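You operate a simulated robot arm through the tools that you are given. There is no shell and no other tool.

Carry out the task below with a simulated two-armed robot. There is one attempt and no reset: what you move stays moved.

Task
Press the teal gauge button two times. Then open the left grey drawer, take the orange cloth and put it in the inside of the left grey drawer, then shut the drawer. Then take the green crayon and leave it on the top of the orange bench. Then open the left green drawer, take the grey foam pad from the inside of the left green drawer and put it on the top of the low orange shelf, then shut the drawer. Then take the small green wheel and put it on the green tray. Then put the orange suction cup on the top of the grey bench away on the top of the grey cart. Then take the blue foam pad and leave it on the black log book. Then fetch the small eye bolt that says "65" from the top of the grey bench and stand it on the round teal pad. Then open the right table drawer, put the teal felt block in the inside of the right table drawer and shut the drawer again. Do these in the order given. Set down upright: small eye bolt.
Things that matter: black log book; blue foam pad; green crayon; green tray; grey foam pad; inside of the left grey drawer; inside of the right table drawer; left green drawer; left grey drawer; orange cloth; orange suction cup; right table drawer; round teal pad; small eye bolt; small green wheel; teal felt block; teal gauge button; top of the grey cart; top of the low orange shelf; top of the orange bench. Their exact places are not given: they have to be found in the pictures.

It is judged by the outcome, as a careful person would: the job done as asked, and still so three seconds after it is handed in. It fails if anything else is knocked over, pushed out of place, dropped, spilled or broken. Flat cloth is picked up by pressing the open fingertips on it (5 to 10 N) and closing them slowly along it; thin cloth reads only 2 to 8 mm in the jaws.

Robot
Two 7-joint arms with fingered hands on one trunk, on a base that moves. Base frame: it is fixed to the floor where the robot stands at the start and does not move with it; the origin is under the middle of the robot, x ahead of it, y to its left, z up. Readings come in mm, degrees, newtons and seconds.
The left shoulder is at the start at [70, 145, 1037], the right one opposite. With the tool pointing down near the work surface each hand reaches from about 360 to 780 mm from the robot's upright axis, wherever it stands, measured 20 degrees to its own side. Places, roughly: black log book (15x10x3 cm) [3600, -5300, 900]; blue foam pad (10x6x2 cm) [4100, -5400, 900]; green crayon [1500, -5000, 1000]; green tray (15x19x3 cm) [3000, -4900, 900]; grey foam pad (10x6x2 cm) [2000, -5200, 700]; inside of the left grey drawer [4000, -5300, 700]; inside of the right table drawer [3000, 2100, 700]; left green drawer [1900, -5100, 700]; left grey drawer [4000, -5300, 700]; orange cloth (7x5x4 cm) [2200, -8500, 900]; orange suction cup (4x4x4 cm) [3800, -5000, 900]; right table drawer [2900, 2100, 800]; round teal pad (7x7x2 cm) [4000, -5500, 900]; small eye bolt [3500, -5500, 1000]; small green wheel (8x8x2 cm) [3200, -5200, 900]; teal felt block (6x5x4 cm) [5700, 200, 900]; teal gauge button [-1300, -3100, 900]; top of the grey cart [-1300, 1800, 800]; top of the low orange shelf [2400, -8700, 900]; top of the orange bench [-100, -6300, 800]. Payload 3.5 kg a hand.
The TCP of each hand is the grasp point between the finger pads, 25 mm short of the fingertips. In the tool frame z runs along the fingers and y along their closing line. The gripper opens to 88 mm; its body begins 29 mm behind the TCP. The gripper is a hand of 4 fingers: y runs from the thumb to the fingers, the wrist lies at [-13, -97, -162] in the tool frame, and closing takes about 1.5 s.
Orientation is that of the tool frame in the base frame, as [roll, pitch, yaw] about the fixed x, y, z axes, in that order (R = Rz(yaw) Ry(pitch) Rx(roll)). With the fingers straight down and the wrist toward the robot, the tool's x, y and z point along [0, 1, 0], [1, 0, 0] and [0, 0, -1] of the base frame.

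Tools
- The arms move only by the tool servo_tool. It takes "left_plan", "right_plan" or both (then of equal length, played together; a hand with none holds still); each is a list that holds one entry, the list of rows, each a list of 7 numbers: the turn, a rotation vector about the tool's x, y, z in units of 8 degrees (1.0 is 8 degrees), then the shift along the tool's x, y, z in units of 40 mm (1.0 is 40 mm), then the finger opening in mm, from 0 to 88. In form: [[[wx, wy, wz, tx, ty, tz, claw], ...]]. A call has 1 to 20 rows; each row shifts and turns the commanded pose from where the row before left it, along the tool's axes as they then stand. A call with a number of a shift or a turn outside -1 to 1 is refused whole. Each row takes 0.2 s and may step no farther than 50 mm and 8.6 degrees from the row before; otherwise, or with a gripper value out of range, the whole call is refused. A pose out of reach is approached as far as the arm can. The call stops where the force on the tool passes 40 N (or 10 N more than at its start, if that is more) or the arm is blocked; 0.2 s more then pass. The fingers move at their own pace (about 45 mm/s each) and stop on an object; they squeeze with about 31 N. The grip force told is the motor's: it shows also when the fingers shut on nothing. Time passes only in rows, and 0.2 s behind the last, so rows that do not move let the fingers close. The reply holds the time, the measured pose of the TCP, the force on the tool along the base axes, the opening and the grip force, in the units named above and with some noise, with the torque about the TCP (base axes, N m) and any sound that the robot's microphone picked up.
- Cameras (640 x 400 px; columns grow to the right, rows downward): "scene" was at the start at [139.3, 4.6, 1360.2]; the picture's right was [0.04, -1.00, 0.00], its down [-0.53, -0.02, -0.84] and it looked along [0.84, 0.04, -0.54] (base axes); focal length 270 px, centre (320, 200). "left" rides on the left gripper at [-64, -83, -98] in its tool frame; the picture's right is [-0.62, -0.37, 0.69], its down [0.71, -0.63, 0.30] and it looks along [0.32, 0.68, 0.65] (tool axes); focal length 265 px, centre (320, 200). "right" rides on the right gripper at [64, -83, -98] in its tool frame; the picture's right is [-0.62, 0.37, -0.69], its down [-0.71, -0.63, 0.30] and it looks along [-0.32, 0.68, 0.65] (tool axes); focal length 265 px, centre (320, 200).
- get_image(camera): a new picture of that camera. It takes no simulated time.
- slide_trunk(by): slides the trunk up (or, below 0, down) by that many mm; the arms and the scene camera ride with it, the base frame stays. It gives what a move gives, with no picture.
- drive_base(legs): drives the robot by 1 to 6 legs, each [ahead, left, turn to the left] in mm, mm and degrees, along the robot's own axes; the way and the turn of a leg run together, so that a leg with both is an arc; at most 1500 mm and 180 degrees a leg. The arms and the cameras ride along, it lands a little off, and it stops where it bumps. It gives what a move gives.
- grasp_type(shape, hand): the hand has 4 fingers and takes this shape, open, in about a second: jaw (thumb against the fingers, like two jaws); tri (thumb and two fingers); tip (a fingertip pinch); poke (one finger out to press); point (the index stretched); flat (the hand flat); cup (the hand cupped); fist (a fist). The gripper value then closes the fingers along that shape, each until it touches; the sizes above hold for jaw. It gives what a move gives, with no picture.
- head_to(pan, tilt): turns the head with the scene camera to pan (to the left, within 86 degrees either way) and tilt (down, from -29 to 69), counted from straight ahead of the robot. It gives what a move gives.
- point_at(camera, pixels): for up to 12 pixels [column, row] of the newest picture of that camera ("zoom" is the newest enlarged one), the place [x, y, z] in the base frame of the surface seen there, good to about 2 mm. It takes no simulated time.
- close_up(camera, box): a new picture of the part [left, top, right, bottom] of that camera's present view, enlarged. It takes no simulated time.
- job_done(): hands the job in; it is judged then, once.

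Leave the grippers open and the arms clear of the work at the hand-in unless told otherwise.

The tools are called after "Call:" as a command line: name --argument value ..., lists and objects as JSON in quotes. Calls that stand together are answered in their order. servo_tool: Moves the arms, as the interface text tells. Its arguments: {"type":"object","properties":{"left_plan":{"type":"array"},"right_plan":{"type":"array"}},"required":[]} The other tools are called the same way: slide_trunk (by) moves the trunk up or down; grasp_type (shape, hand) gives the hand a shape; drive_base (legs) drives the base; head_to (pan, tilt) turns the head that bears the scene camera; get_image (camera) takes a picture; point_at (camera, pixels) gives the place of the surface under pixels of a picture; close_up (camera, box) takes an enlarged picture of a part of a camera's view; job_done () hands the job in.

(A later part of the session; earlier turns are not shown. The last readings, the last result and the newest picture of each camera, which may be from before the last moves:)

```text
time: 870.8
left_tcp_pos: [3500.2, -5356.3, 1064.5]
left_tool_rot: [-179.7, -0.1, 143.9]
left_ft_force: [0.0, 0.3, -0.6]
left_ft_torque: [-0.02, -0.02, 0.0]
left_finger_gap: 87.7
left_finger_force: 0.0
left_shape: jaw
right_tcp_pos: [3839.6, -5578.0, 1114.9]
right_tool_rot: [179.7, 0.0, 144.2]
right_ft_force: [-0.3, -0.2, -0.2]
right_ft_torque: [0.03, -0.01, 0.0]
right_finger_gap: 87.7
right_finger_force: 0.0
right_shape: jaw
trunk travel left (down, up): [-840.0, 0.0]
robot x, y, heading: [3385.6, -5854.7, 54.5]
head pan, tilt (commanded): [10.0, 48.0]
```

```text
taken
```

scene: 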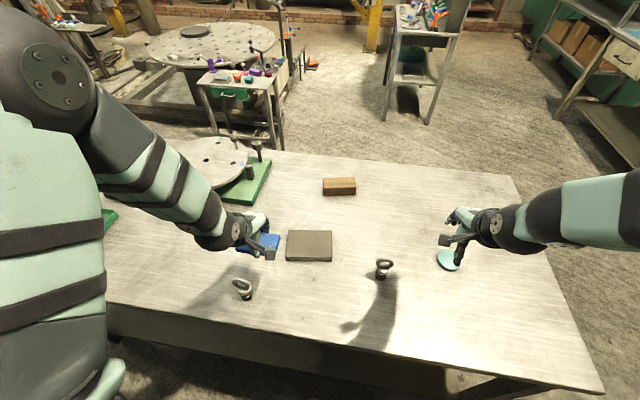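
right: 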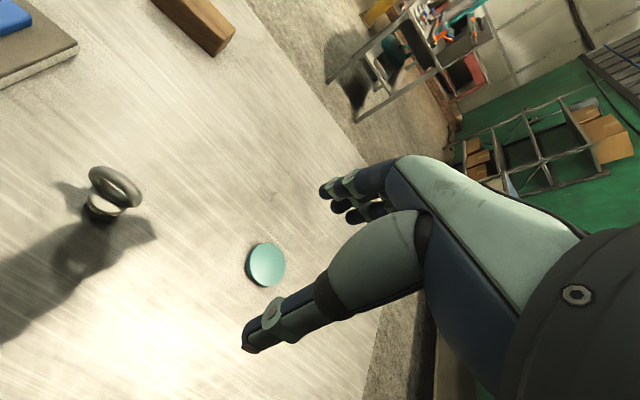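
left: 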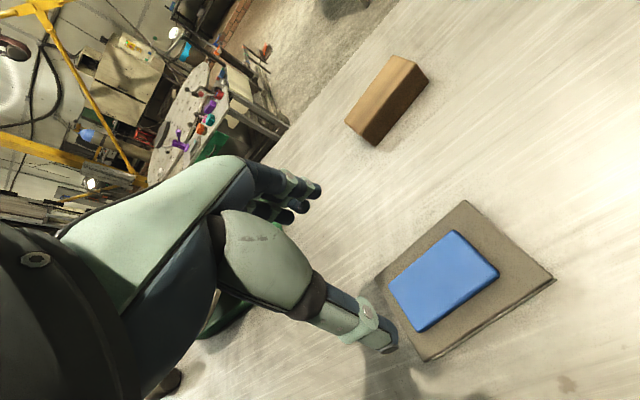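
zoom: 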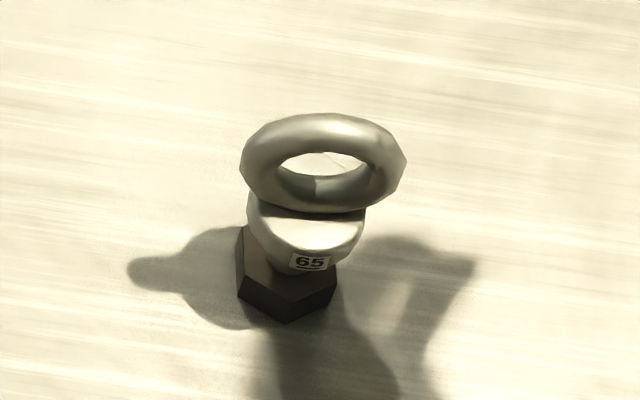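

Bolt "65": hex foot 850–867, collar top 903, ring 903–947, ring plane facing me; centre ≈ (3760,-5491). I'll pinch the ring front/back. I turn the right hand 5°, move above it, open to 60 and go down to TCP z≈985.

Call:
servo_tool --right_plan '[[[0, 0, -0.675, 0, 0, 0, 88], [0, 0, 0, 0.94, 0.29, 0, 75], [0, 0, 0, 0.94, 0.29, 0, 60], [0, 0, 0, 0.94, 0.29, 0, 60], [0, 0, 0, 0, 0, 0.8, 60], [0, 0, 0, 0, 0, 1, 60], [0, 0, 0, 0, 0, 1, 60], [0, 0, 0, 0, 0, 0.45, 60], [0, 0, 0, 0, 0, 0, 60]]]'

Call:
get_image --camera "right"

Call:
close_up --camera "scene" --box '[340, 220, 440, 300]'

```text
time: 872.8
left_tcp_pos: [3499.5, -5356.7, 1063.9]
left_tool_rot: [-179.5, -0.1, 144.0]
left_ft_force: [-0.1, 0.6, -0.4]
left_ft_torque: [-0.02, -0.03, -0.01]
left_finger_gap: 88.0
left_finger_force: 0.2
left_shape: jaw
right_tcp_pos: [3764.1, -5490.0, 984.4]
right_tool_rot: [179.7, 0.0, 149.5]
right_ft_force: [-0.2, -0.2, 0.9]
right_ft_torque: [-0.04, 0.0, -0.01]
right_finger_gap: 60.4
right_finger_force: 0.0
right_shape: jaw
trunk travel left (down, up): [-840.0, 0.0]
robot x, y, heading: [3386.1, -5852.6, 54.4]
head pan, tilt (commanded): [10.0, 48.0]
```

```text
taken
```

right: 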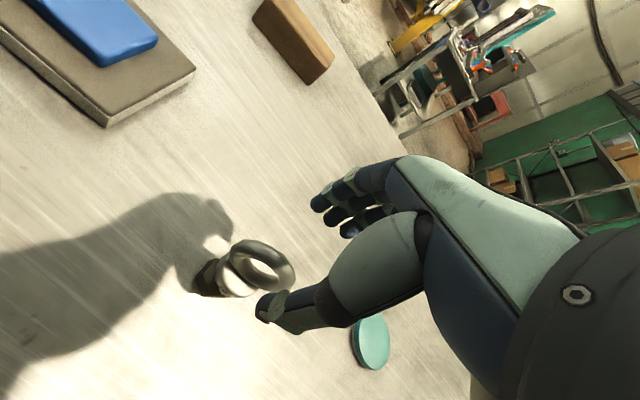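

```text
5.00 times, centred on (390, 260) of scene
```

zoom: 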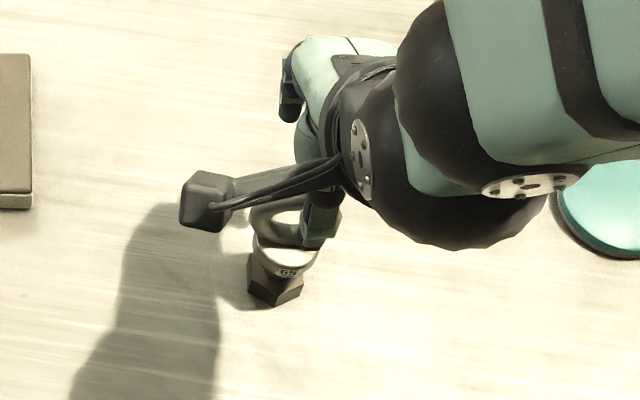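

The ring sits between thumb and fingers (2–3 mm off centre). I correct that and lower 58 mm to TCP z≈926.

Call:
servo_tool --right_plan '[[[0, 0, 0, -0.06, -0.08, 0.5, 60], [0, 0, 0, 0, 0, 0.5, 60], [0, 0, 0, 0, 0, 0.3, 60], [0, 0, 0, 0, 0, 0.15, 60], [0, 0, 0, 0, 0, 0, 60]]]'

Call:
close_up --camera "right" --box '[180, 160, 420, 360]'

Call:
close_up --camera "scene" --box '[340, 220, 440, 300]'

```text
time: 874.0
left_tcp_pos: [3501.1, -5356.0, 1065.7]
left_tool_rot: [-179.5, -0.1, 144.0]
left_ft_force: [1.3, 0.0, -0.4]
left_ft_torque: [0.01, 0.0, -0.01]
left_finger_gap: 87.7
left_finger_force: 0.0
left_shape: jaw
right_tcp_pos: [3762.3, -5494.9, 927.6]
right_tool_rot: [179.7, 0.1, 149.5]
right_ft_force: [0.0, 0.9, -0.3]
right_ft_torque: [-0.01, 0.0, 0.03]
right_finger_gap: 60.4
right_finger_force: 0.1
right_shape: jaw
trunk travel left (down, up): [-840.0, 0.0]
robot x, y, heading: [3388.9, -5852.9, 54.1]
head pan, tilt (commanded): [10.0, 48.0]
```

```text
2.00 times, centred on (300, 260) of right
```

zoom: 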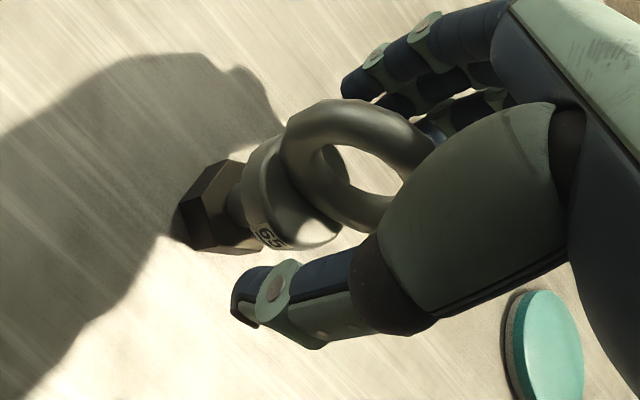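

```text
5.00 times, centred on (390, 260) of scene
```

zoom: 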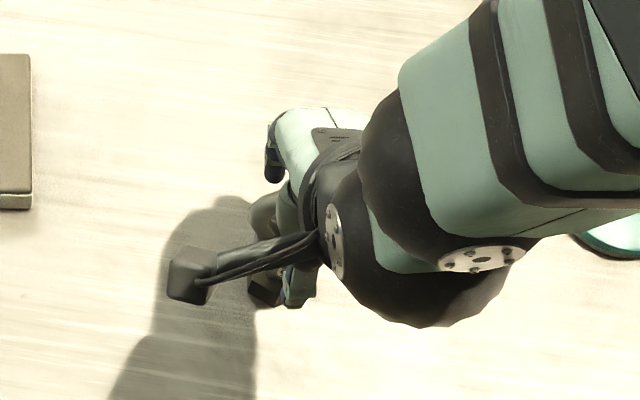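

The ring is between the fingers. I close slowly.

Call:
servo_tool --right_plan '[[[0, 0, 0, 0, 0, 0, 50], [0, 0, 0, 0, 0, 0, 40], [0, 0, 0, 0, 0, 0, 32], [0, 0, 0, 0, 0, 0, 25], [0, 0, 0, 0, 0, 0, 20], [0, 0, 0, 0, 0, 0, 15], [0, 0, 0, 0, 0, 0, 10], [0, 0, 0, 0, 0, 0, 5], [0, 0, 0, 0, 0, 0, 0], [0, 0, 0, 0, 0, 0, 0], [0, 0, 0, 0, 0, 0, 0]]]'

Call:
close_up --camera "right" --box '[180, 160, 420, 360]'

```text
time: 876.4
left_tcp_pos: [3501.2, -5355.7, 1063.8]
left_tool_rot: [-179.5, -0.2, 144.0]
left_ft_force: [0.0, -0.5, 0.4]
left_ft_torque: [-0.01, -0.04, 0.0]
left_finger_gap: 87.8
left_finger_force: 0.1
left_shape: jaw
right_tcp_pos: [3762.3, -5493.6, 928.3]
right_tool_rot: [179.8, 0.0, 149.5]
right_ft_force: [-1.0, -0.5, 0.5]
right_ft_torque: [-0.01, 0.01, 0.04]
right_finger_gap: 10.0
right_finger_force: 30.8
right_shape: jaw
trunk travel left (down, up): [-840.0, 0.0]
robot x, y, heading: [3389.7, -5850.8, 54.3]
head pan, tilt (commanded): [10.0, 48.0]
```

```text
2.00 times, centred on (300, 260) of right
```

zoom: 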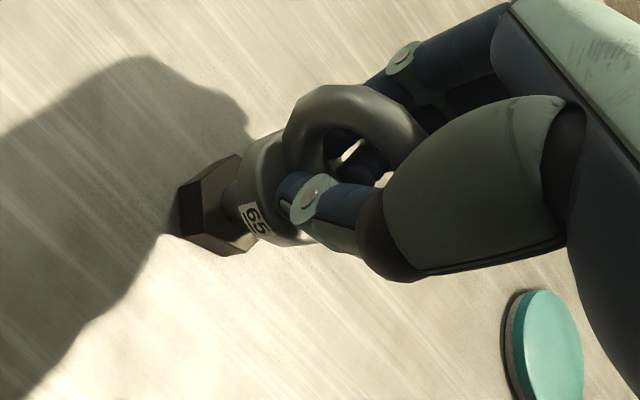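

Gripped (10 mm, 31 N). I lift slowly and check that it hangs upright.

Call:
servo_tool --right_plan '[[[0, 0, 0, 0, 0, -0.15, 0], [0, 0, 0, 0, 0, -0.3, 0], [0, 0, 0, 0, 0, -0.5, 0], [0, 0, 0, 0, 0, -0.7, 0], [0, 0, 0, 0, 0, -0.7, 0], [0, 0, 0, 0, 0, 0, 0]]]'

Call:
close_up --camera "right" --box '[180, 160, 420, 360]'

Call:
close_up --camera "scene" --box '[340, 200, 480, 300]'

```text
time: 877.8
left_tcp_pos: [3500.8, -5357.0, 1064.5]
left_tool_rot: [-179.5, -0.2, 144.0]
left_ft_force: [0.8, 0.0, 0.0]
left_ft_torque: [0.0, 0.0, -0.01]
left_finger_gap: 87.7
left_finger_force: 0.0
left_shape: jaw
right_tcp_pos: [3758.7, -5494.6, 1022.3]
right_tool_rot: [179.7, -0.1, 149.5]
right_ft_force: [-0.2, 0.3, -2.4]
right_ft_torque: [0.01, 0.0, 0.02]
right_finger_gap: 10.1
right_finger_force: 29.9
right_shape: jaw
trunk travel left (down, up): [-840.0, 0.0]
robot x, y, heading: [3386.0, -5855.4, 54.2]
head pan, tilt (commanded): [10.0, 48.0]
```

```text
2.00 times, centred on (300, 260) of right
```

zoom: 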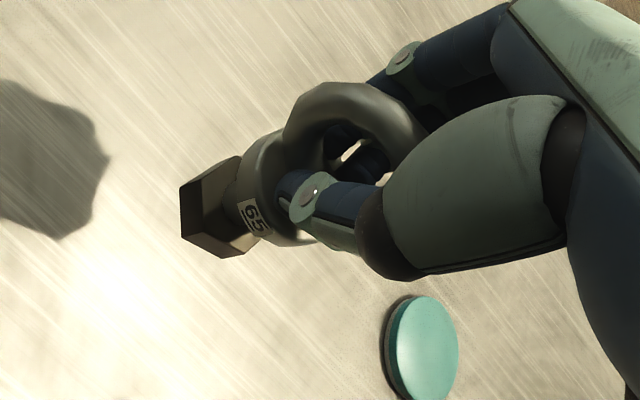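

```text
4.00 times, centred on (410, 250) of scene
```

zoom: 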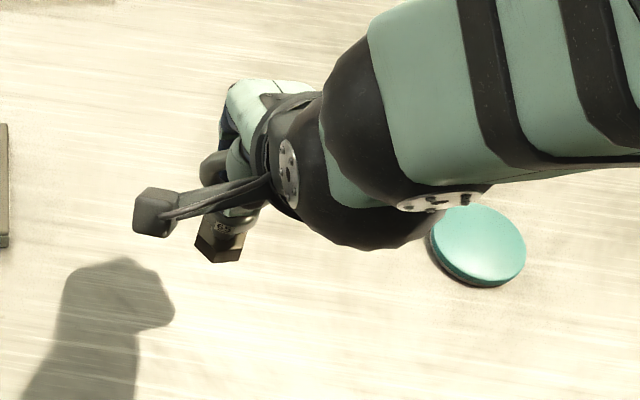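

The bolt hangs as it stood. I measure the round teal pad.

Call:
point_at --camera "zoom" --pixels '[[480, 245], [440, 240], [520, 250], [478, 212], [480, 275], [490, 283], [225, 235], [222, 255]]'

Call:
point_at --camera "right" --pixels '[[395, 335], [380, 335], [408, 335], [393, 310], [393, 355]]'

```text
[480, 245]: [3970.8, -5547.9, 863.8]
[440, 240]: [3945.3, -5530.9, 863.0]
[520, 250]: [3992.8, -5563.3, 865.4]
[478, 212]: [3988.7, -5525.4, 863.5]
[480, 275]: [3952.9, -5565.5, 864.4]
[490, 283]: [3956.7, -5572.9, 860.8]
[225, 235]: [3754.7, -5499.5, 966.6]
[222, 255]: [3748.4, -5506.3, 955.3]
```

```text
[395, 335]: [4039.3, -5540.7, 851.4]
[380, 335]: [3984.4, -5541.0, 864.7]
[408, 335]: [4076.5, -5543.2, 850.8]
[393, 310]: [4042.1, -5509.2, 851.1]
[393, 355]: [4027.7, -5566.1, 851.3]
```

Teal pad: centre ≈ (3970,-5546), top 864, radius ≈ 32. I carry the bolt there (x −208, y +63) at this height.

Call:
servo_tool --right_plan '[[[0, 0, 0, -0.6, 0.18, 0, 0], [0, 0, 0, -0.9, 0.27, 0, 0], [0, 0, 0, -0.9, 0.27, 0, 0], [0, 0, 0, -0.9, 0.27, 0, 0], [0, 0, 0, -0.9, 0.27, 0, 0], [0, 0, 0, -0.7, 0.22, 0, 0], [0, 0, 0, -0.3, 0.09, 0, 0], [0, 0, 0, 0, 0, 0, 0]]]'

Call:
get_image --camera "right"

Call:
close_up --camera "scene" --box '[400, 200, 540, 300]'

```text
time: 879.6
left_tcp_pos: [3501.6, -5356.1, 1064.8]
left_tool_rot: [-179.5, -0.1, 144.0]
left_ft_force: [0.0, 0.2, -0.6]
left_ft_torque: [0.0, -0.03, -0.03]
left_finger_gap: 87.6
left_finger_force: 0.1
left_shape: jaw
right_tcp_pos: [3973.7, -5546.0, 1018.3]
right_tool_rot: [179.9, 0.1, 149.5]
right_ft_force: [0.0, -0.1, -1.9]
right_ft_torque: [0.04, -0.04, -0.02]
right_finger_gap: 9.5
right_finger_force: 30.6
right_shape: jaw
trunk travel left (down, up): [-840.0, 0.0]
robot x, y, heading: [3386.8, -5849.9, 54.7]
head pan, tilt (commanded): [10.0, 48.0]
```

```text
taken
```

right: 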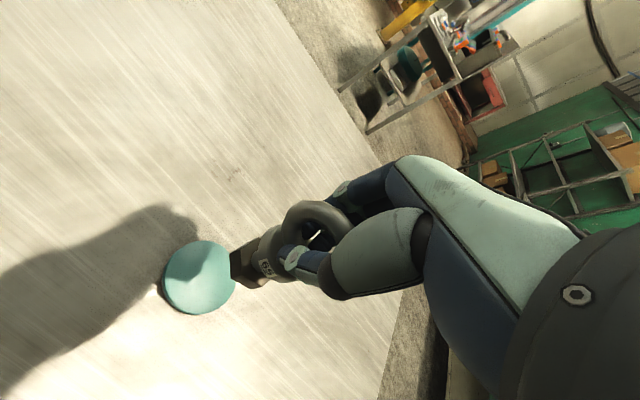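

```text
4.00 times, centred on (470, 250) of scene
```

zoom: 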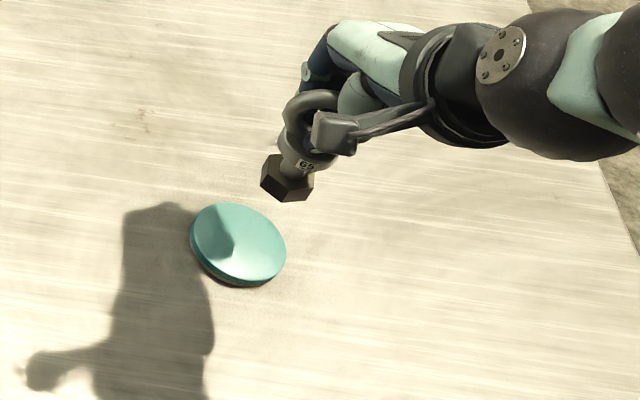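

I check the bolt's foot position against the pad's centre.

Call:
point_at --camera "zoom" --pixels '[[272, 185], [298, 190], [285, 195], [264, 170], [311, 175], [238, 243], [195, 235], [283, 255], [240, 206], [232, 278]]'

```text
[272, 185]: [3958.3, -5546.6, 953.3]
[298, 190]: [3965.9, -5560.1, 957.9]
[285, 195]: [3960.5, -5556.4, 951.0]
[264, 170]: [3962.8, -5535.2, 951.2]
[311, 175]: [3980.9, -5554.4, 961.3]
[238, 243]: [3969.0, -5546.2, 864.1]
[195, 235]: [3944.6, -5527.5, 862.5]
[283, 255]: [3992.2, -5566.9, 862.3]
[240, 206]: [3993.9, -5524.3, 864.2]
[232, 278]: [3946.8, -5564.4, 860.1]
```

Foot centre and pad centre agree within 5 mm. I correct 3 mm and lower 68 mm, then slowly to touch.

Call:
servo_tool --right_plan '[[[0, 0, 0, 0.075, -0.045, 0.5, 0], [0, 0, 0, 0, 0, 0.6, 0], [0, 0, 0, 0, 0, 0.4, 0], [0, 0, 0, 0, 0, 0.2, 0], [0, 0, 0, 0, 0, 0, 0]]]'

Call:
close_up --camera "scene" --box '[400, 200, 540, 300]'

Call:
close_up --camera "right" --box '[160, 160, 400, 360]'

```text
time: 880.8
left_tcp_pos: [3502.4, -5356.1, 1065.4]
left_tool_rot: [-179.5, 0.0, 144.0]
left_ft_force: [0.4, 0.7, -0.2]
left_ft_torque: [0.0, 0.0, 0.01]
left_finger_gap: 87.4
left_finger_force: 0.0
left_shape: jaw
right_tcp_pos: [3968.9, -5545.6, 951.8]
right_tool_rot: [179.7, 0.0, 149.5]
right_ft_force: [-0.8, 0.6, -1.4]
right_ft_torque: [-0.03, -0.01, 0.02]
right_finger_gap: 9.7
right_finger_force: 31.0
right_shape: jaw
trunk travel left (down, up): [-840.0, 0.0]
robot x, y, heading: [3391.4, -5850.8, 54.5]
head pan, tilt (commanded): [10.0, 48.0]
```

```text
4.00 times, centred on (470, 250) of scene
```

zoom: 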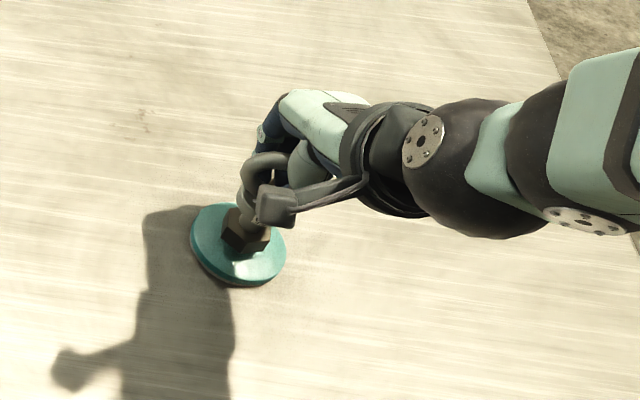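

```text
2.00 times, centred on (280, 260) of right
```

zoom: 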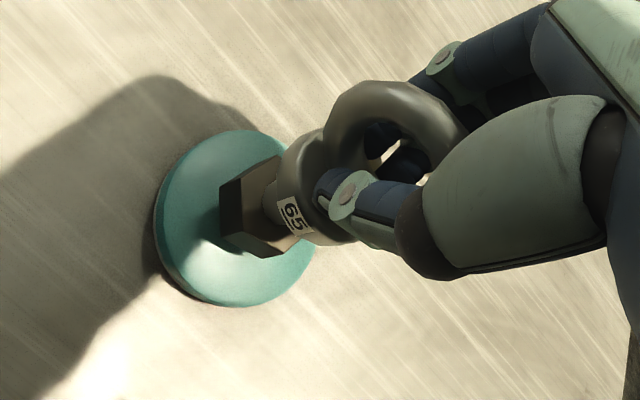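

The foot is over the pad's middle. I lower about 10 mm in small steps and watch the force.

Call:
servo_tool --right_plan '[[[0, 0, 0, 0, 0, 0.12, 0], [0, 0, 0, 0, 0, 0.06, 0], [0, 0, 0, 0, 0, 0.04, 0], [0, 0, 0, 0, 0, 0, 0]]]'

```text
time: 881.8
left_tcp_pos: [3501.1, -5357.2, 1063.0]
left_tool_rot: [-179.5, -0.1, 143.9]
left_ft_force: [-0.3, 0.2, -0.7]
left_ft_torque: [-0.03, 0.02, -0.02]
left_finger_gap: 87.8
left_finger_force: 0.0
left_shape: jaw
right_tcp_pos: [3967.7, -5544.9, 943.8]
right_tool_rot: [179.8, -0.1, 149.5]
right_ft_force: [0.2, -1.3, -1.8]
right_ft_torque: [0.02, 0.04, 0.04]
right_finger_gap: 9.5
right_finger_force: 30.8
right_shape: jaw
trunk travel left (down, up): [-840.0, 0.0]
robot x, y, heading: [3389.8, -5854.3, 54.3]
head pan, tilt (commanded): [10.0, 48.0]
```

Call:
servo_tool --right_plan '[[[0, 0, 0, 0, 0, 0.03, 0], [0, 0, 0, 0, 0, 0.03, 0], [0, 0, 0, 0, 0, 0, 0]]]'

Call:
close_up --camera "right" --box '[160, 160, 400, 360]'

```text
time: 882.6
left_tcp_pos: [3501.3, -5356.6, 1063.7]
left_tool_rot: [-179.5, -0.2, 144.0]
left_ft_force: [0.6, 0.5, 0.0]
left_ft_torque: [0.02, 0.01, 0.01]
left_finger_gap: 87.5
left_finger_force: 0.0
left_shape: jaw
right_tcp_pos: [3968.8, -5543.5, 940.8]
right_tool_rot: [179.8, -0.2, 149.5]
right_ft_force: [-0.2, 0.5, -0.7]
right_ft_torque: [-0.04, 0.02, 0.04]
right_finger_gap: 9.6
right_finger_force: 31.3
right_shape: jaw
trunk travel left (down, up): [-840.0, 0.0]
robot x, y, heading: [3386.0, -5851.1, 54.3]
head pan, tilt (commanded): [10.0, 48.0]
```

```text
2.00 times, centred on (280, 260) of right
```

zoom: 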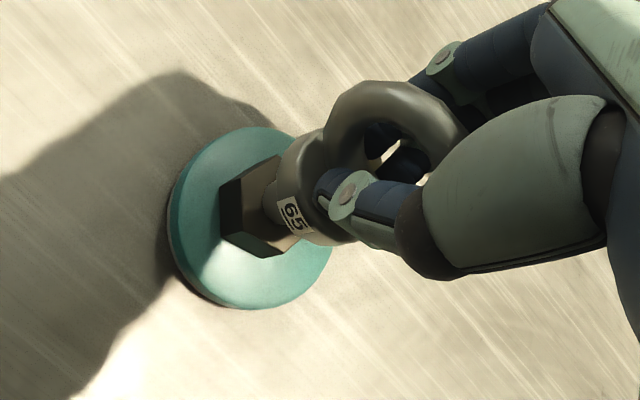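

Call:
servo_tool --right_plan '[[[0, 0, 0, 0, 0, 0.03, 0], [0, 0, 0, 0, 0, 0, 0], [0, 0, 0, 0, 0, 0, 0]]]'

```text
time: 883.4
left_tcp_pos: [3498.9, -5357.8, 1064.2]
left_tool_rot: [-179.6, -0.1, 144.0]
left_ft_force: [0.1, 0.4, 0.5]
left_ft_torque: [0.0, -0.04, 0.01]
left_finger_gap: 87.8
left_finger_force: 0.1
left_shape: jaw
right_tcp_pos: [3968.7, -5544.8, 941.0]
right_tool_rot: [179.6, 0.0, 149.5]
right_ft_force: [1.0, 0.3, 4.0]
right_ft_torque: [0.03, -0.01, -0.03]
right_finger_gap: 9.8
right_finger_force: 31.4
right_shape: jaw
trunk travel left (down, up): [-840.0, 0.0]
robot x, y, heading: [3388.3, -5853.7, 54.2]
head pan, tilt (commanded): [10.0, 48.0]
```

Contact (4 N). I open the fingers slowly.

Call:
servo_tool --right_plan '[[[0, 0, 0, 0, 0, 0, 8], [0, 0, 0, 0, 0, 0, 12], [0, 0, 0, 0, 0, 0, 16], [0, 0, 0, 0, 0, 0, 22], [0, 0, 0, 0, 0, 0, 30], [0, 0, 0, 0, 0, 0, 40], [0, 0, 0, 0, 0, 0, 50], [0, 0, 0, 0, 0, 0, 60], [0, 0, 0, 0, 0, 0, 60]]]'

Call:
close_up --camera "right" --box '[160, 160, 400, 360]'

```text
time: 885.4
left_tcp_pos: [3500.2, -5357.7, 1064.2]
left_tool_rot: [-179.5, 0.0, 144.0]
left_ft_force: [0.4, 0.2, -0.9]
left_ft_torque: [-0.01, 0.03, 0.02]
left_finger_gap: 87.9
left_finger_force: 0.0
left_shape: jaw
right_tcp_pos: [3968.9, -5546.0, 940.3]
right_tool_rot: [179.7, 0.0, 149.5]
right_ft_force: [-0.3, 0.6, -0.6]
right_ft_torque: [0.0, 0.0, -0.01]
right_finger_gap: 59.4
right_finger_force: 0.0
right_shape: jaw
trunk travel left (down, up): [-840.0, 0.0]
robot x, y, heading: [3385.5, -5852.4, 54.2]
head pan, tilt (commanded): [10.0, 48.0]
```

```text
2.00 times, centred on (280, 260) of right
```

zoom: 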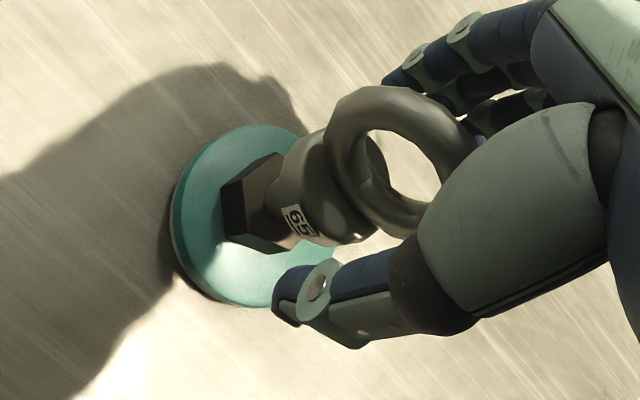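

The bolt stands by itself on the pad, the fingers are clear of it. I raise the hand straight up.

Call:
servo_tool --right_plan '[[[0, 0, 0, 0, 0, -0.3, 62], [0, 0, 0, 0, 0, -0.5, 64], [0, 0, 0, 0, 0, -0.8, 70], [0, 0, 0, 0, 0, -1, 80], [0, 0, 0, 0, 0, -1, 88], [0, 0, 0, 0, 0, -1, 88]]]'

Call:
get_image --camera "right"

Call:
close_up --camera "scene" --box '[400, 200, 540, 300]'

```text
time: 886.8
left_tcp_pos: [3500.3, -5357.6, 1063.8]
left_tool_rot: [-179.6, -0.1, 144.0]
left_ft_force: [-0.6, -0.2, -0.4]
left_ft_torque: [0.01, 0.03, 0.0]
left_finger_gap: 87.8
left_finger_force: 0.0
left_shape: jaw
right_tcp_pos: [3964.7, -5544.2, 1126.0]
right_tool_rot: [179.8, -0.1, 149.5]
right_ft_force: [-0.6, -1.2, 0.1]
right_ft_torque: [0.02, -0.01, -0.03]
right_finger_gap: 87.2
right_finger_force: 0.0
right_shape: jaw
trunk travel left (down, up): [-840.0, 0.0]
robot x, y, heading: [3385.7, -5854.3, 54.6]
head pan, tilt (commanded): [10.0, 48.0]
```

```text
taken
```

right: 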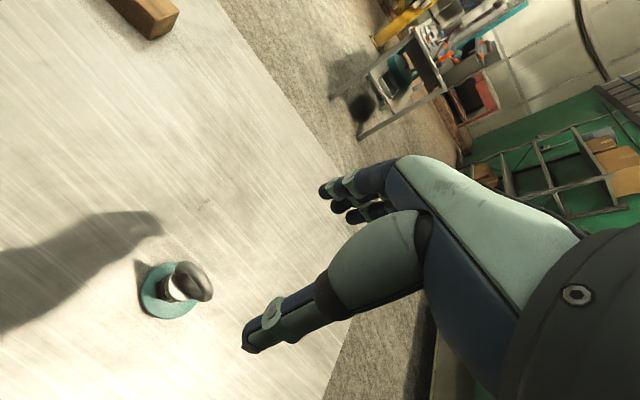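

```text
4.00 times, centred on (470, 250) of scene
```

zoom: 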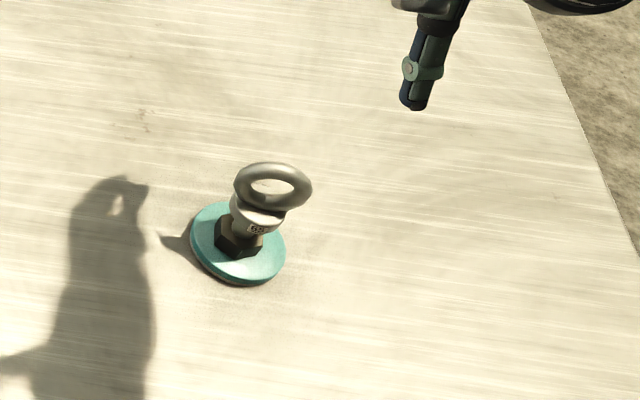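

The eye bolt stands upright on the teal pad. Last job: the right table drawer near (2900,2100). I pull the right hand in and drive around the bench end to its north side, then look north for the way.

Call:
servo_tool --right_plan '[[[0, 0, 0.675, 0.5, -0.8, 0, 88], [0, 0, 0, 0.5, -0.8, 0, 88], [0, 0, 0, 0.5, -0.8, 0, 88], [0, 0, 0, 0, -0.5, 0, 88]]]'

Call:
drive_base --legs '[[-80, 0, 0], [0, 0, -90], [1043, 0, 0], [0, 0, 80], [1130, 0, 0], [0, 0, 45.5]]'

Call:
drive_base --legs '[[1100, 0, 0]]'

Call:
head_to --pan 0 --tilt 18

Call:
get_image --camera "scene"

```text
time: 887.8
left_tcp_pos: [3500.3, -5357.0, 1064.8]
left_tool_rot: [-179.5, -0.1, 144.0]
left_ft_force: [1.1, -0.2, 0.3]
left_ft_torque: [0.01, 0.02, -0.01]
left_finger_gap: 87.8
left_finger_force: 0.1
left_shape: jaw
right_tcp_pos: [3856.6, -5607.5, 1123.3]
right_tool_rot: [179.7, -0.1, 144.1]
right_ft_force: [-0.3, -0.9, 0.8]
right_ft_torque: [-0.05, -0.02, -0.04]
right_finger_gap: 87.5
right_finger_force: 0.1
right_shape: jaw
trunk travel left (down, up): [-840.0, 0.0]
robot x, y, heading: [3386.2, -5853.4, 54.5]
head pan, tilt (commanded): [10.0, 48.0]
```

```text
time: 908.6
left_tcp_pos: [4801.8, -5240.7, 1063.5]
left_tool_rot: [-179.5, -0.1, 179.8]
left_ft_force: [0.8, -0.1, 0.4]
left_ft_torque: [0.0, -0.01, -0.04]
left_finger_gap: 87.8
left_finger_force: 0.1
left_shape: jaw
right_tcp_pos: [5238.0, -5235.7, 1123.1]
right_tool_rot: [179.8, -0.1, 179.9]
right_ft_force: [0.5, -0.1, 0.0]
right_ft_torque: [0.0, -0.03, 0.01]
right_finger_gap: 87.5
right_finger_force: 0.1
right_shape: jaw
trunk travel left (down, up): [-840.0, 0.0]
robot x, y, heading: [5001.5, -5709.9, 89.9]
head pan, tilt (commanded): [10.0, 48.0]
```

```text
time: 914.4
left_tcp_pos: [4790.8, -4114.9, 1063.8]
left_tool_rot: [-179.6, -0.1, -179.6]
left_ft_force: [-0.3, 0.5, 0.6]
left_ft_torque: [0.01, 0.01, 0.0]
left_finger_gap: 87.9
left_finger_force: 0.0
left_shape: jaw
right_tcp_pos: [5226.0, -4103.5, 1123.2]
right_tool_rot: [179.8, 0.0, -179.6]
right_ft_force: [1.2, 0.1, -0.3]
right_ft_torque: [0.01, 0.01, -0.01]
right_finger_gap: 87.4
right_finger_force: 0.1
right_shape: jaw
trunk travel left (down, up): [-840.0, 0.0]
robot x, y, heading: [4998.1, -4580.5, 90.8]
head pan, tilt (commanded): [10.0, 48.0]
```

```text
time: 915.4
left_tcp_pos: [4792.0, -4112.5, 1064.2]
left_tool_rot: [-179.4, -0.1, -179.7]
left_ft_force: [-0.1, -0.3, -0.1]
left_ft_torque: [0.02, 0.0, 0.03]
left_finger_gap: 87.6
left_finger_force: 0.1
left_shape: jaw
right_tcp_pos: [5224.8, -4103.0, 1123.7]
right_tool_rot: [179.8, -0.2, -179.6]
right_ft_force: [0.1, -0.1, -0.3]
right_ft_torque: [-0.01, -0.02, 0.03]
right_finger_gap: 87.4
right_finger_force: 0.1
right_shape: jaw
trunk travel left (down, up): [-840.0, 0.0]
robot x, y, heading: [4994.1, -4581.0, 90.5]
head pan, tilt (commanded): [0.0, 18.0]
```

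```text
taken
```

scene: 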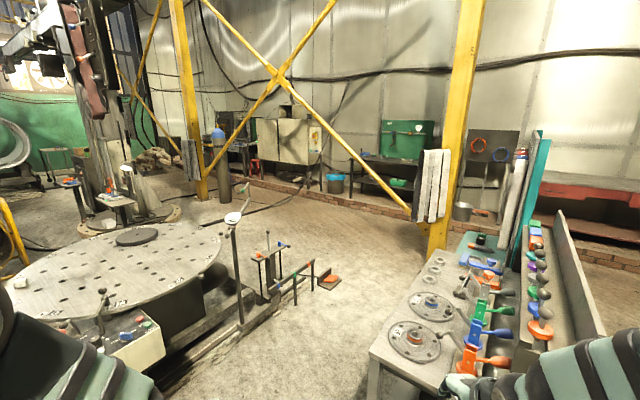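

I see the passage north between the round table/timber frame (left) and the tool desk (right). I measure it.

Call:
point_at --camera "scene" --pixels '[[373, 348], [455, 240], [440, 262], [325, 285], [295, 300], [245, 325], [230, 240], [270, 270], [330, 240], [415, 205], [440, 245], [335, 190]]'

Call:
close_up --camera "scene" --box '[180, 100, 460, 320]'

```text
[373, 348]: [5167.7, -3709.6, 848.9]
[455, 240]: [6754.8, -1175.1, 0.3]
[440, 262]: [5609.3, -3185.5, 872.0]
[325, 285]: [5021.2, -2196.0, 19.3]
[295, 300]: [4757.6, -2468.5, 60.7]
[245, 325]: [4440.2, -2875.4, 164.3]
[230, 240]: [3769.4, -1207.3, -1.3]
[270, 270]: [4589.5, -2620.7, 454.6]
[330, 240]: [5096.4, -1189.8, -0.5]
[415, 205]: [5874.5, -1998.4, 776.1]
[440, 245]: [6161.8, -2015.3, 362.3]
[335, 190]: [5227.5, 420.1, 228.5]
```

```text
1.82 times, centred on (320, 210) of scene
```

zoom: 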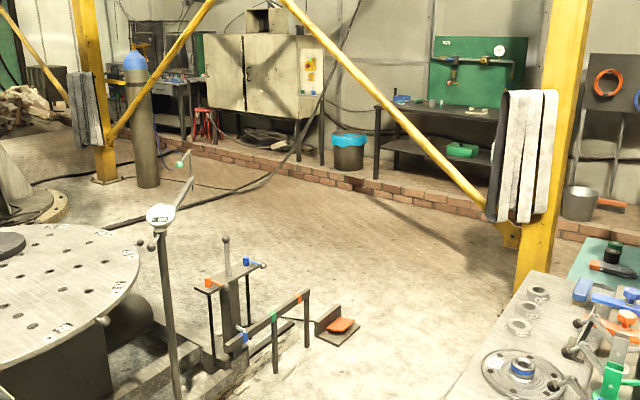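

Call:
point_at --camera "zoom" --pixels '[[145, 187], [107, 182], [350, 168], [375, 180], [250, 150], [420, 200], [480, 215], [300, 165], [395, 98], [460, 150], [210, 140], [290, 130]]'

Call:
close_up --camera "scene" --box '[210, 100, 330, 190]'

Call:
close_up --camera "scene" --box '[330, 100, 450, 210]'

```text
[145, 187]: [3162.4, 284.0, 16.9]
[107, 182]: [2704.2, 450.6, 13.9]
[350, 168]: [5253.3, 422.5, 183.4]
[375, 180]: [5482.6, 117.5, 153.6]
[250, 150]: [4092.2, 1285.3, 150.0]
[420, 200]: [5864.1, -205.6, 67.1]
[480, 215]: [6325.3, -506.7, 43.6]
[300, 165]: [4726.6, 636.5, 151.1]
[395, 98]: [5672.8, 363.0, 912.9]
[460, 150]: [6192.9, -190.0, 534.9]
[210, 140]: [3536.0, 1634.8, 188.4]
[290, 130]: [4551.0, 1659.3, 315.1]
```

```text
4.44 times, centred on (270, 145) of scene
```

zoom: 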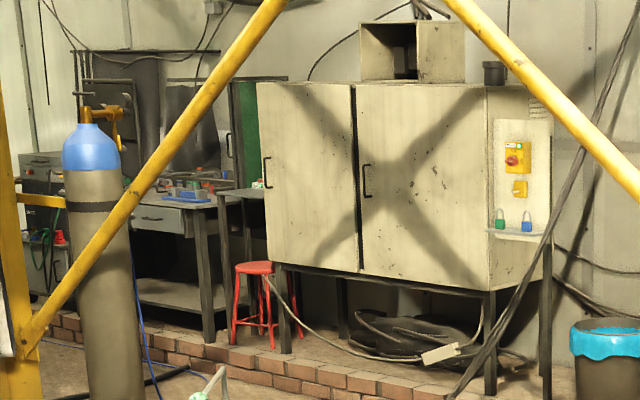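

```text
3.64 times, centred on (390, 155) of scene
```

zoom: 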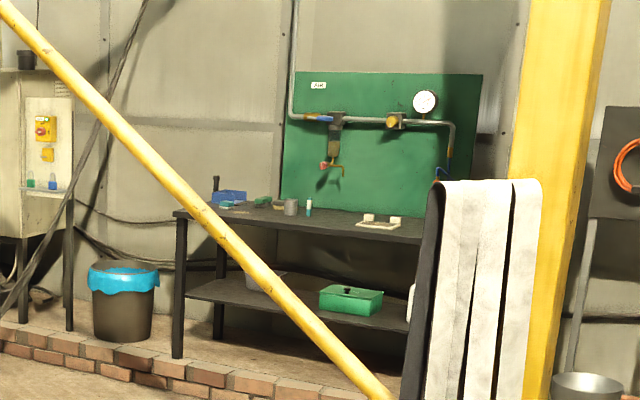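

I understand the layout: two columns with crossed braces, high in the middle, then the wall side with a brick curb, the drawer table (left, behind the gas cylinder) and the black bench with the green board (right). I drive north past the desk first.

Call:
drive_base --legs '[[0, 0, 9.3], [843, 0, 0], [0, 0, -27.3], [996, 0, 0], [0, 0, 2], [674, 0, 0]]'

Call:
head_to --pan 15 --tilt 15

Call:
get_image --camera "scene"

```text
time: 929.2
left_tcp_pos: [5118.7, -1931.6, 1062.3]
left_tool_rot: [-179.4, -0.2, 172.6]
left_ft_force: [-0.2, -1.0, -0.8]
left_ft_torque: [0.0, 0.02, 0.02]
left_finger_gap: 87.8
left_finger_force: 0.0
left_shape: jaw
right_tcp_pos: [5549.9, -1979.9, 1121.6]
right_tool_rot: [179.9, -0.2, 172.8]
right_ft_force: [-0.3, 0.3, 0.7]
right_ft_torque: [0.0, 0.03, 0.0]
right_finger_gap: 87.9
right_finger_force: 0.0
right_shape: jaw
trunk travel left (down, up): [-840.0, 0.0]
robot x, y, heading: [5253.3, -2423.0, 83.2]
head pan, tilt (commanded): [0.0, 18.0]
stopped in leg 6: the robot was blocked; the commanded pose is now the measured one
```

```text
time: 930.0
left_tcp_pos: [5115.6, -1933.5, 1063.4]
left_tool_rot: [-179.5, -0.2, 172.6]
left_ft_force: [-0.1, 0.9, 0.7]
left_ft_torque: [-0.01, 0.01, 0.03]
left_finger_gap: 87.5
left_finger_force: 0.0
left_shape: jaw
right_tcp_pos: [5548.4, -1982.6, 1122.7]
right_tool_rot: [179.8, -0.2, 172.7]
right_ft_force: [0.4, -0.2, -0.7]
right_ft_torque: [-0.01, 0.01, 0.01]
right_finger_gap: 87.9
right_finger_force: 0.1
right_shape: jaw
trunk travel left (down, up): [-840.0, 0.0]
robot x, y, heading: [5254.0, -2426.9, 83.2]
head pan, tilt (commanded): [15.0, 15.0]
```

```text
taken
```

scene: 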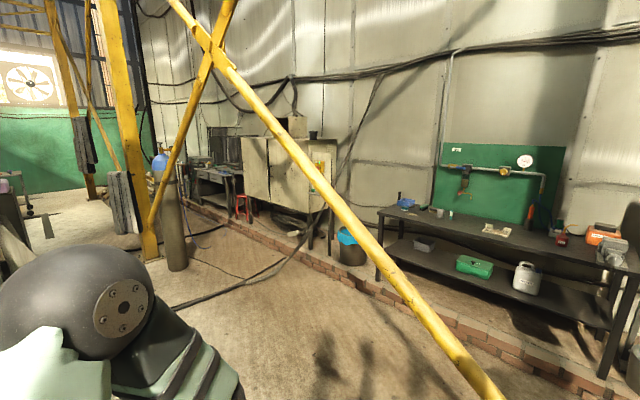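

Blocked at (5253,-2423). I look down to see by what.

Call:
head_to --pan 15 --tilt 62

Call:
get_image --camera "scene"

```text
time: 931.1
left_tcp_pos: [5115.6, -1933.0, 1064.4]
left_tool_rot: [-179.5, -0.1, 172.5]
left_ft_force: [0.1, -0.5, 1.2]
left_ft_torque: [0.04, 0.01, 0.01]
left_finger_gap: 87.7
left_finger_force: 0.0
left_shape: jaw
right_tcp_pos: [5547.5, -1982.7, 1123.8]
right_tool_rot: [179.7, -0.1, 172.7]
right_ft_force: [0.2, -0.3, -0.3]
right_ft_torque: [0.01, 0.0, 0.0]
right_finger_gap: 87.7
right_finger_force: 0.1
right_shape: jaw
trunk travel left (down, up): [-840.0, 0.0]
robot x, y, heading: [5253.8, -2423.0, 83.0]
head pan, tilt (commanded): [15.0, 62.0]
```

```text
taken
```

scene: 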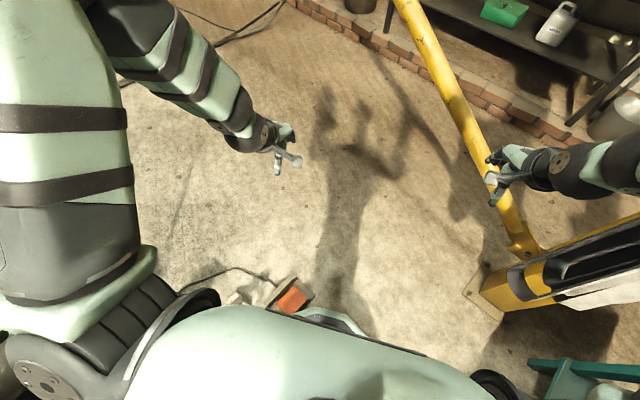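

The orange pedal at (290,297) touches the base's front-left; column 2 is at right (490,280). I measure the gap.

Call:
point_at --camera "scene" --pixels '[[290, 297], [305, 300], [280, 285], [468, 290], [490, 318], [520, 245], [500, 200], [560, 285], [545, 365], [330, 240], [480, 130], [250, 275]]'

```text
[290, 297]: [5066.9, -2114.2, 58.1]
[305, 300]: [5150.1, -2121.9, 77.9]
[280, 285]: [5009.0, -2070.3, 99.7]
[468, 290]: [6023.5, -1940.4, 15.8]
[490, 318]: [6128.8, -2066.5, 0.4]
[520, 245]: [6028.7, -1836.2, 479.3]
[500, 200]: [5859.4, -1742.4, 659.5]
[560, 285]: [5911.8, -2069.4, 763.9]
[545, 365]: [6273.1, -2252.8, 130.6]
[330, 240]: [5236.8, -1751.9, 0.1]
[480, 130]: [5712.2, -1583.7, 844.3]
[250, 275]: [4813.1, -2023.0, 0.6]
```

The pedal's corner is at (5150,-2122), column 2's straps at (5900,-2070), and its brace rises to the left. I shift right 200 mm, turn left 37°, and lower the trunk a lot so that arms and head pass under the brace.

Call:
drive_base --legs '[[-30, -200, 0], [0, 0, 37]]'

Call:
slide_trunk --by -780

Call:
head_to --pan 0 --tilt 25

Call:
get_image --camera "scene"

```text
time: 934.5
left_tcp_pos: [5043.0, -2173.4, 1063.6]
left_tool_rot: [-179.5, -0.1, -150.0]
left_ft_force: [-0.1, 0.2, 0.3]
left_ft_torque: [0.02, 0.02, -0.02]
left_finger_gap: 87.7
left_finger_force: 0.0
left_shape: jaw
right_tcp_pos: [5415.6, -1950.5, 1122.7]
right_tool_rot: [179.8, 0.0, -149.7]
right_ft_force: [-0.9, -0.1, 0.9]
right_ft_torque: [-0.02, -0.01, 0.0]
right_finger_gap: 87.8
right_finger_force: 0.0
right_shape: jaw
trunk travel left (down, up): [-840.0, 0.0]
robot x, y, heading: [5453.1, -2485.3, 120.4]
head pan, tilt (commanded): [15.0, 62.0]
```

```text
refused: -780 is not a number from -400 to 400
```

```text
time: 935.6
left_tcp_pos: [5042.5, -2173.7, 1063.0]
left_tool_rot: [-179.6, -0.1, -150.0]
left_ft_force: [0.8, -0.7, 0.0]
left_ft_torque: [0.0, -0.01, 0.0]
left_finger_gap: 87.9
left_finger_force: 0.0
left_shape: jaw
right_tcp_pos: [5416.5, -1949.4, 1122.5]
right_tool_rot: [179.7, -0.1, -149.8]
right_ft_force: [-0.7, 0.4, -0.6]
right_ft_torque: [0.02, 0.01, -0.01]
right_finger_gap: 87.8
right_finger_force: 0.0
right_shape: jaw
trunk travel left (down, up): [-840.0, 0.0]
robot x, y, heading: [5450.9, -2478.8, 120.6]
head pan, tilt (commanded): [0.0, 25.0]
```

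```text
taken
```

scene: 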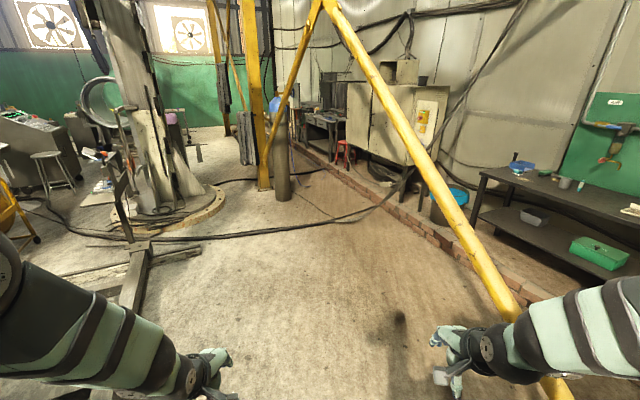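

The slide allows 400 mm at a time; I lower in two steps.

Call:
slide_trunk --by -400

Call:
slide_trunk --by -300

Call:
head_to --pan 20 --tilt 35

Call:
get_image --camera "scene"

```text
time: 939.4
left_tcp_pos: [5043.6, -2174.1, 663.8]
left_tool_rot: [-179.6, -0.2, -150.0]
left_ft_force: [0.2, 0.2, -0.2]
left_ft_torque: [-0.01, -0.01, 0.0]
left_finger_gap: 87.7
left_finger_force: 0.1
left_shape: jaw
right_tcp_pos: [5414.9, -1948.9, 723.6]
right_tool_rot: [179.7, 0.0, -149.8]
right_ft_force: [0.4, -0.3, 0.0]
right_ft_torque: [-0.03, 0.01, 0.01]
right_finger_gap: 87.4
right_finger_force: 0.1
right_shape: jaw
trunk travel left (down, up): [-440.0, 400.0]
robot x, y, heading: [5452.2, -2478.8, 120.2]
head pan, tilt (commanded): [0.0, 25.0]
```

```text
time: 942.4
left_tcp_pos: [5043.7, -2173.4, 364.1]
left_tool_rot: [-179.6, 0.0, -150.0]
left_ft_force: [-1.2, -0.4, -0.2]
left_ft_torque: [0.02, -0.05, 0.01]
left_finger_gap: 87.8
left_finger_force: 0.0
left_shape: jaw
right_tcp_pos: [5415.4, -1949.8, 422.7]
right_tool_rot: [179.6, -0.1, -149.7]
right_ft_force: [-0.6, 1.1, 0.4]
right_ft_torque: [-0.01, -0.02, 0.01]
right_finger_gap: 87.6
right_finger_force: 0.1
right_shape: jaw
trunk travel left (down, up): [-140.0, 700.0]
robot x, y, heading: [5453.8, -2480.7, 120.3]
head pan, tilt (commanded): [0.0, 25.0]
```

```text
time: 943.2
left_tcp_pos: [5043.5, -2174.3, 365.1]
left_tool_rot: [-179.7, -0.1, -150.0]
left_ft_force: [-0.2, -0.2, 0.4]
left_ft_torque: [0.04, 0.0, 0.04]
left_finger_gap: 87.5
left_finger_force: 0.0
left_shape: jaw
right_tcp_pos: [5414.9, -1949.3, 423.4]
right_tool_rot: [179.7, 0.0, -149.8]
right_ft_force: [-0.2, 0.6, 0.3]
right_ft_torque: [0.0, -0.03, 0.01]
right_finger_gap: 88.0
right_finger_force: 0.1
right_shape: jaw
trunk travel left (down, up): [-140.0, 700.0]
robot x, y, heading: [5451.3, -2480.8, 120.5]
head pan, tilt (commanded): [20.0, 35.0]
```

```text
taken
```

scene: 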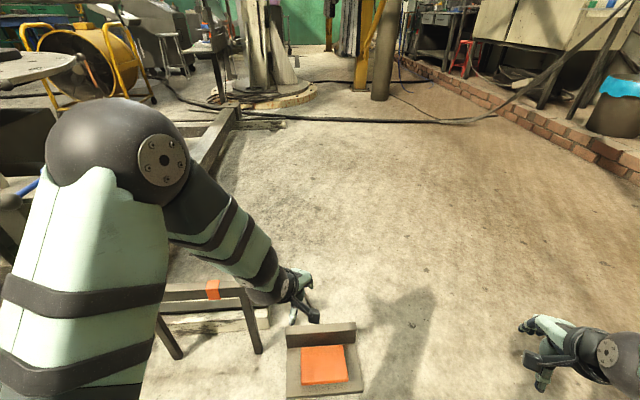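

I measure the low rail beneath my left forearm and the pedal.

Call:
point_at --camera "scene" --pixels '[[215, 290], [180, 293], [240, 295], [165, 340], [255, 345], [320, 335], [300, 285], [210, 320], [355, 330], [345, 380]]'

```text
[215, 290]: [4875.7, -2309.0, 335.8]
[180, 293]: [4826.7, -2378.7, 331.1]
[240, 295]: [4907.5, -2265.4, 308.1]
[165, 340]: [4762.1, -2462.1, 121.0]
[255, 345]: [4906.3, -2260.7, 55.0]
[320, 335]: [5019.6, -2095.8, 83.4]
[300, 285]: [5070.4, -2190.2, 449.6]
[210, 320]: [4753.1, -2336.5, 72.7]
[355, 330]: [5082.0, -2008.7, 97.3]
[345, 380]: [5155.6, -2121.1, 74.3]
```

The rail end is 150 mm from my left hand; the way north is free. I drive to (5450,-2050).

Call:
drive_base --legs '[[185, -120, 0], [190, -105, 0]]'

Call:
head_to --pan -10 --tilt 20

Call:
get_image --camera "scene"

```text
time: 946.2
left_tcp_pos: [5053.8, -1739.7, 364.0]
left_tool_rot: [-179.5, -0.2, -150.3]
left_ft_force: [0.0, 0.7, 0.5]
left_ft_torque: [0.01, 0.0, -0.02]
left_finger_gap: 87.7
left_finger_force: 0.0
left_shape: jaw
right_tcp_pos: [5427.9, -1518.3, 422.7]
right_tool_rot: [179.8, 0.0, -150.1]
right_ft_force: [1.0, 0.6, 0.9]
right_ft_torque: [0.02, 0.01, -0.01]
right_finger_gap: 87.6
right_finger_force: 0.0
right_shape: jaw
trunk travel left (down, up): [-140.0, 700.0]
robot x, y, heading: [5460.8, -2046.9, 120.0]
head pan, tilt (commanded): [20.0, 35.0]
```

```text
time: 947.1
left_tcp_pos: [5054.7, -1739.4, 364.2]
left_tool_rot: [-179.7, -0.2, -150.3]
left_ft_force: [-0.8, -0.3, 0.0]
left_ft_torque: [-0.02, -0.03, 0.01]
left_finger_gap: 87.6
left_finger_force: 0.0
left_shape: jaw
right_tcp_pos: [5427.8, -1517.9, 423.5]
right_tool_rot: [179.8, -0.2, -150.2]
right_ft_force: [-0.2, -0.1, 0.3]
right_ft_torque: [-0.01, -0.06, 0.01]
right_finger_gap: 87.5
right_finger_force: 0.1
right_shape: jaw
trunk travel left (down, up): [-140.0, 700.0]
robot x, y, heading: [5455.8, -2045.4, 120.0]
head pan, tilt (commanded): [-10.0, 20.0]
```

```text
taken
```

scene: 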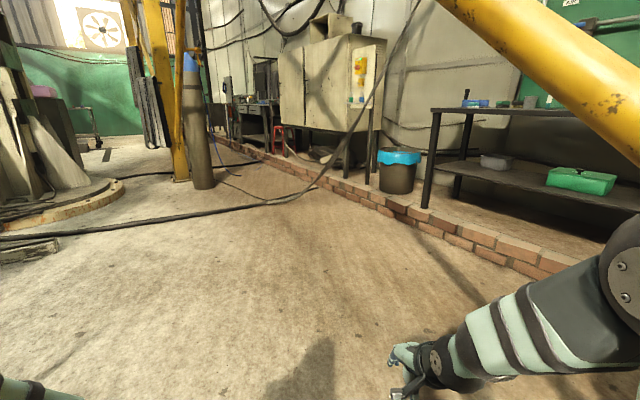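

The brace passes overhead; with the trunk low I clear it. I drive 1500 mm ahead.

Call:
drive_base --legs '[[750, 0, 0], [750, 0, 0]]'

Call:
head_to --pan 0 --tilt 20

Call:
get_image --camera "scene"

```text
time: 955.0
left_tcp_pos: [4297.7, -419.1, 364.2]
left_tool_rot: [-179.4, 0.0, -150.5]
left_ft_force: [-0.2, 0.2, -0.8]
left_ft_torque: [0.02, 0.0, 0.01]
left_finger_gap: 87.9
left_finger_force: 0.0
left_shape: jaw
right_tcp_pos: [4671.3, -198.5, 422.6]
right_tool_rot: [179.8, 0.0, -150.5]
right_ft_force: [-0.1, -0.4, 0.8]
right_ft_torque: [0.01, 0.0, -0.02]
right_finger_gap: 88.1
right_finger_force: 0.1
right_shape: jaw
trunk travel left (down, up): [-140.0, 700.0]
robot x, y, heading: [4702.7, -728.9, 119.7]
head pan, tilt (commanded): [-10.0, 20.0]
```

```text
time: 955.7
left_tcp_pos: [4296.9, -417.4, 364.2]
left_tool_rot: [-179.6, -0.1, -150.5]
left_ft_force: [0.2, -0.2, -0.6]
left_ft_torque: [-0.03, 0.01, -0.06]
left_finger_gap: 87.6
left_finger_force: 0.0
left_shape: jaw
right_tcp_pos: [4672.9, -197.8, 422.7]
right_tool_rot: [179.8, 0.0, -150.5]
right_ft_force: [-0.2, 0.2, -0.5]
right_ft_torque: [-0.03, 0.02, 0.02]
right_finger_gap: 87.5
right_finger_force: 0.1
right_shape: jaw
trunk travel left (down, up): [-140.0, 700.0]
robot x, y, heading: [4703.2, -725.1, 119.6]
head pan, tilt (commanded): [0.0, 20.0]
```

```text
taken
```

scene: 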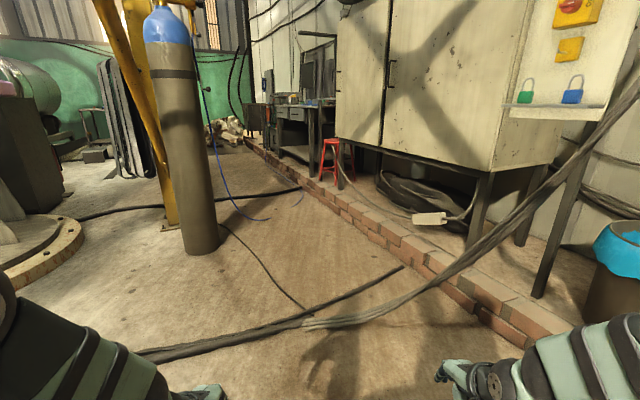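

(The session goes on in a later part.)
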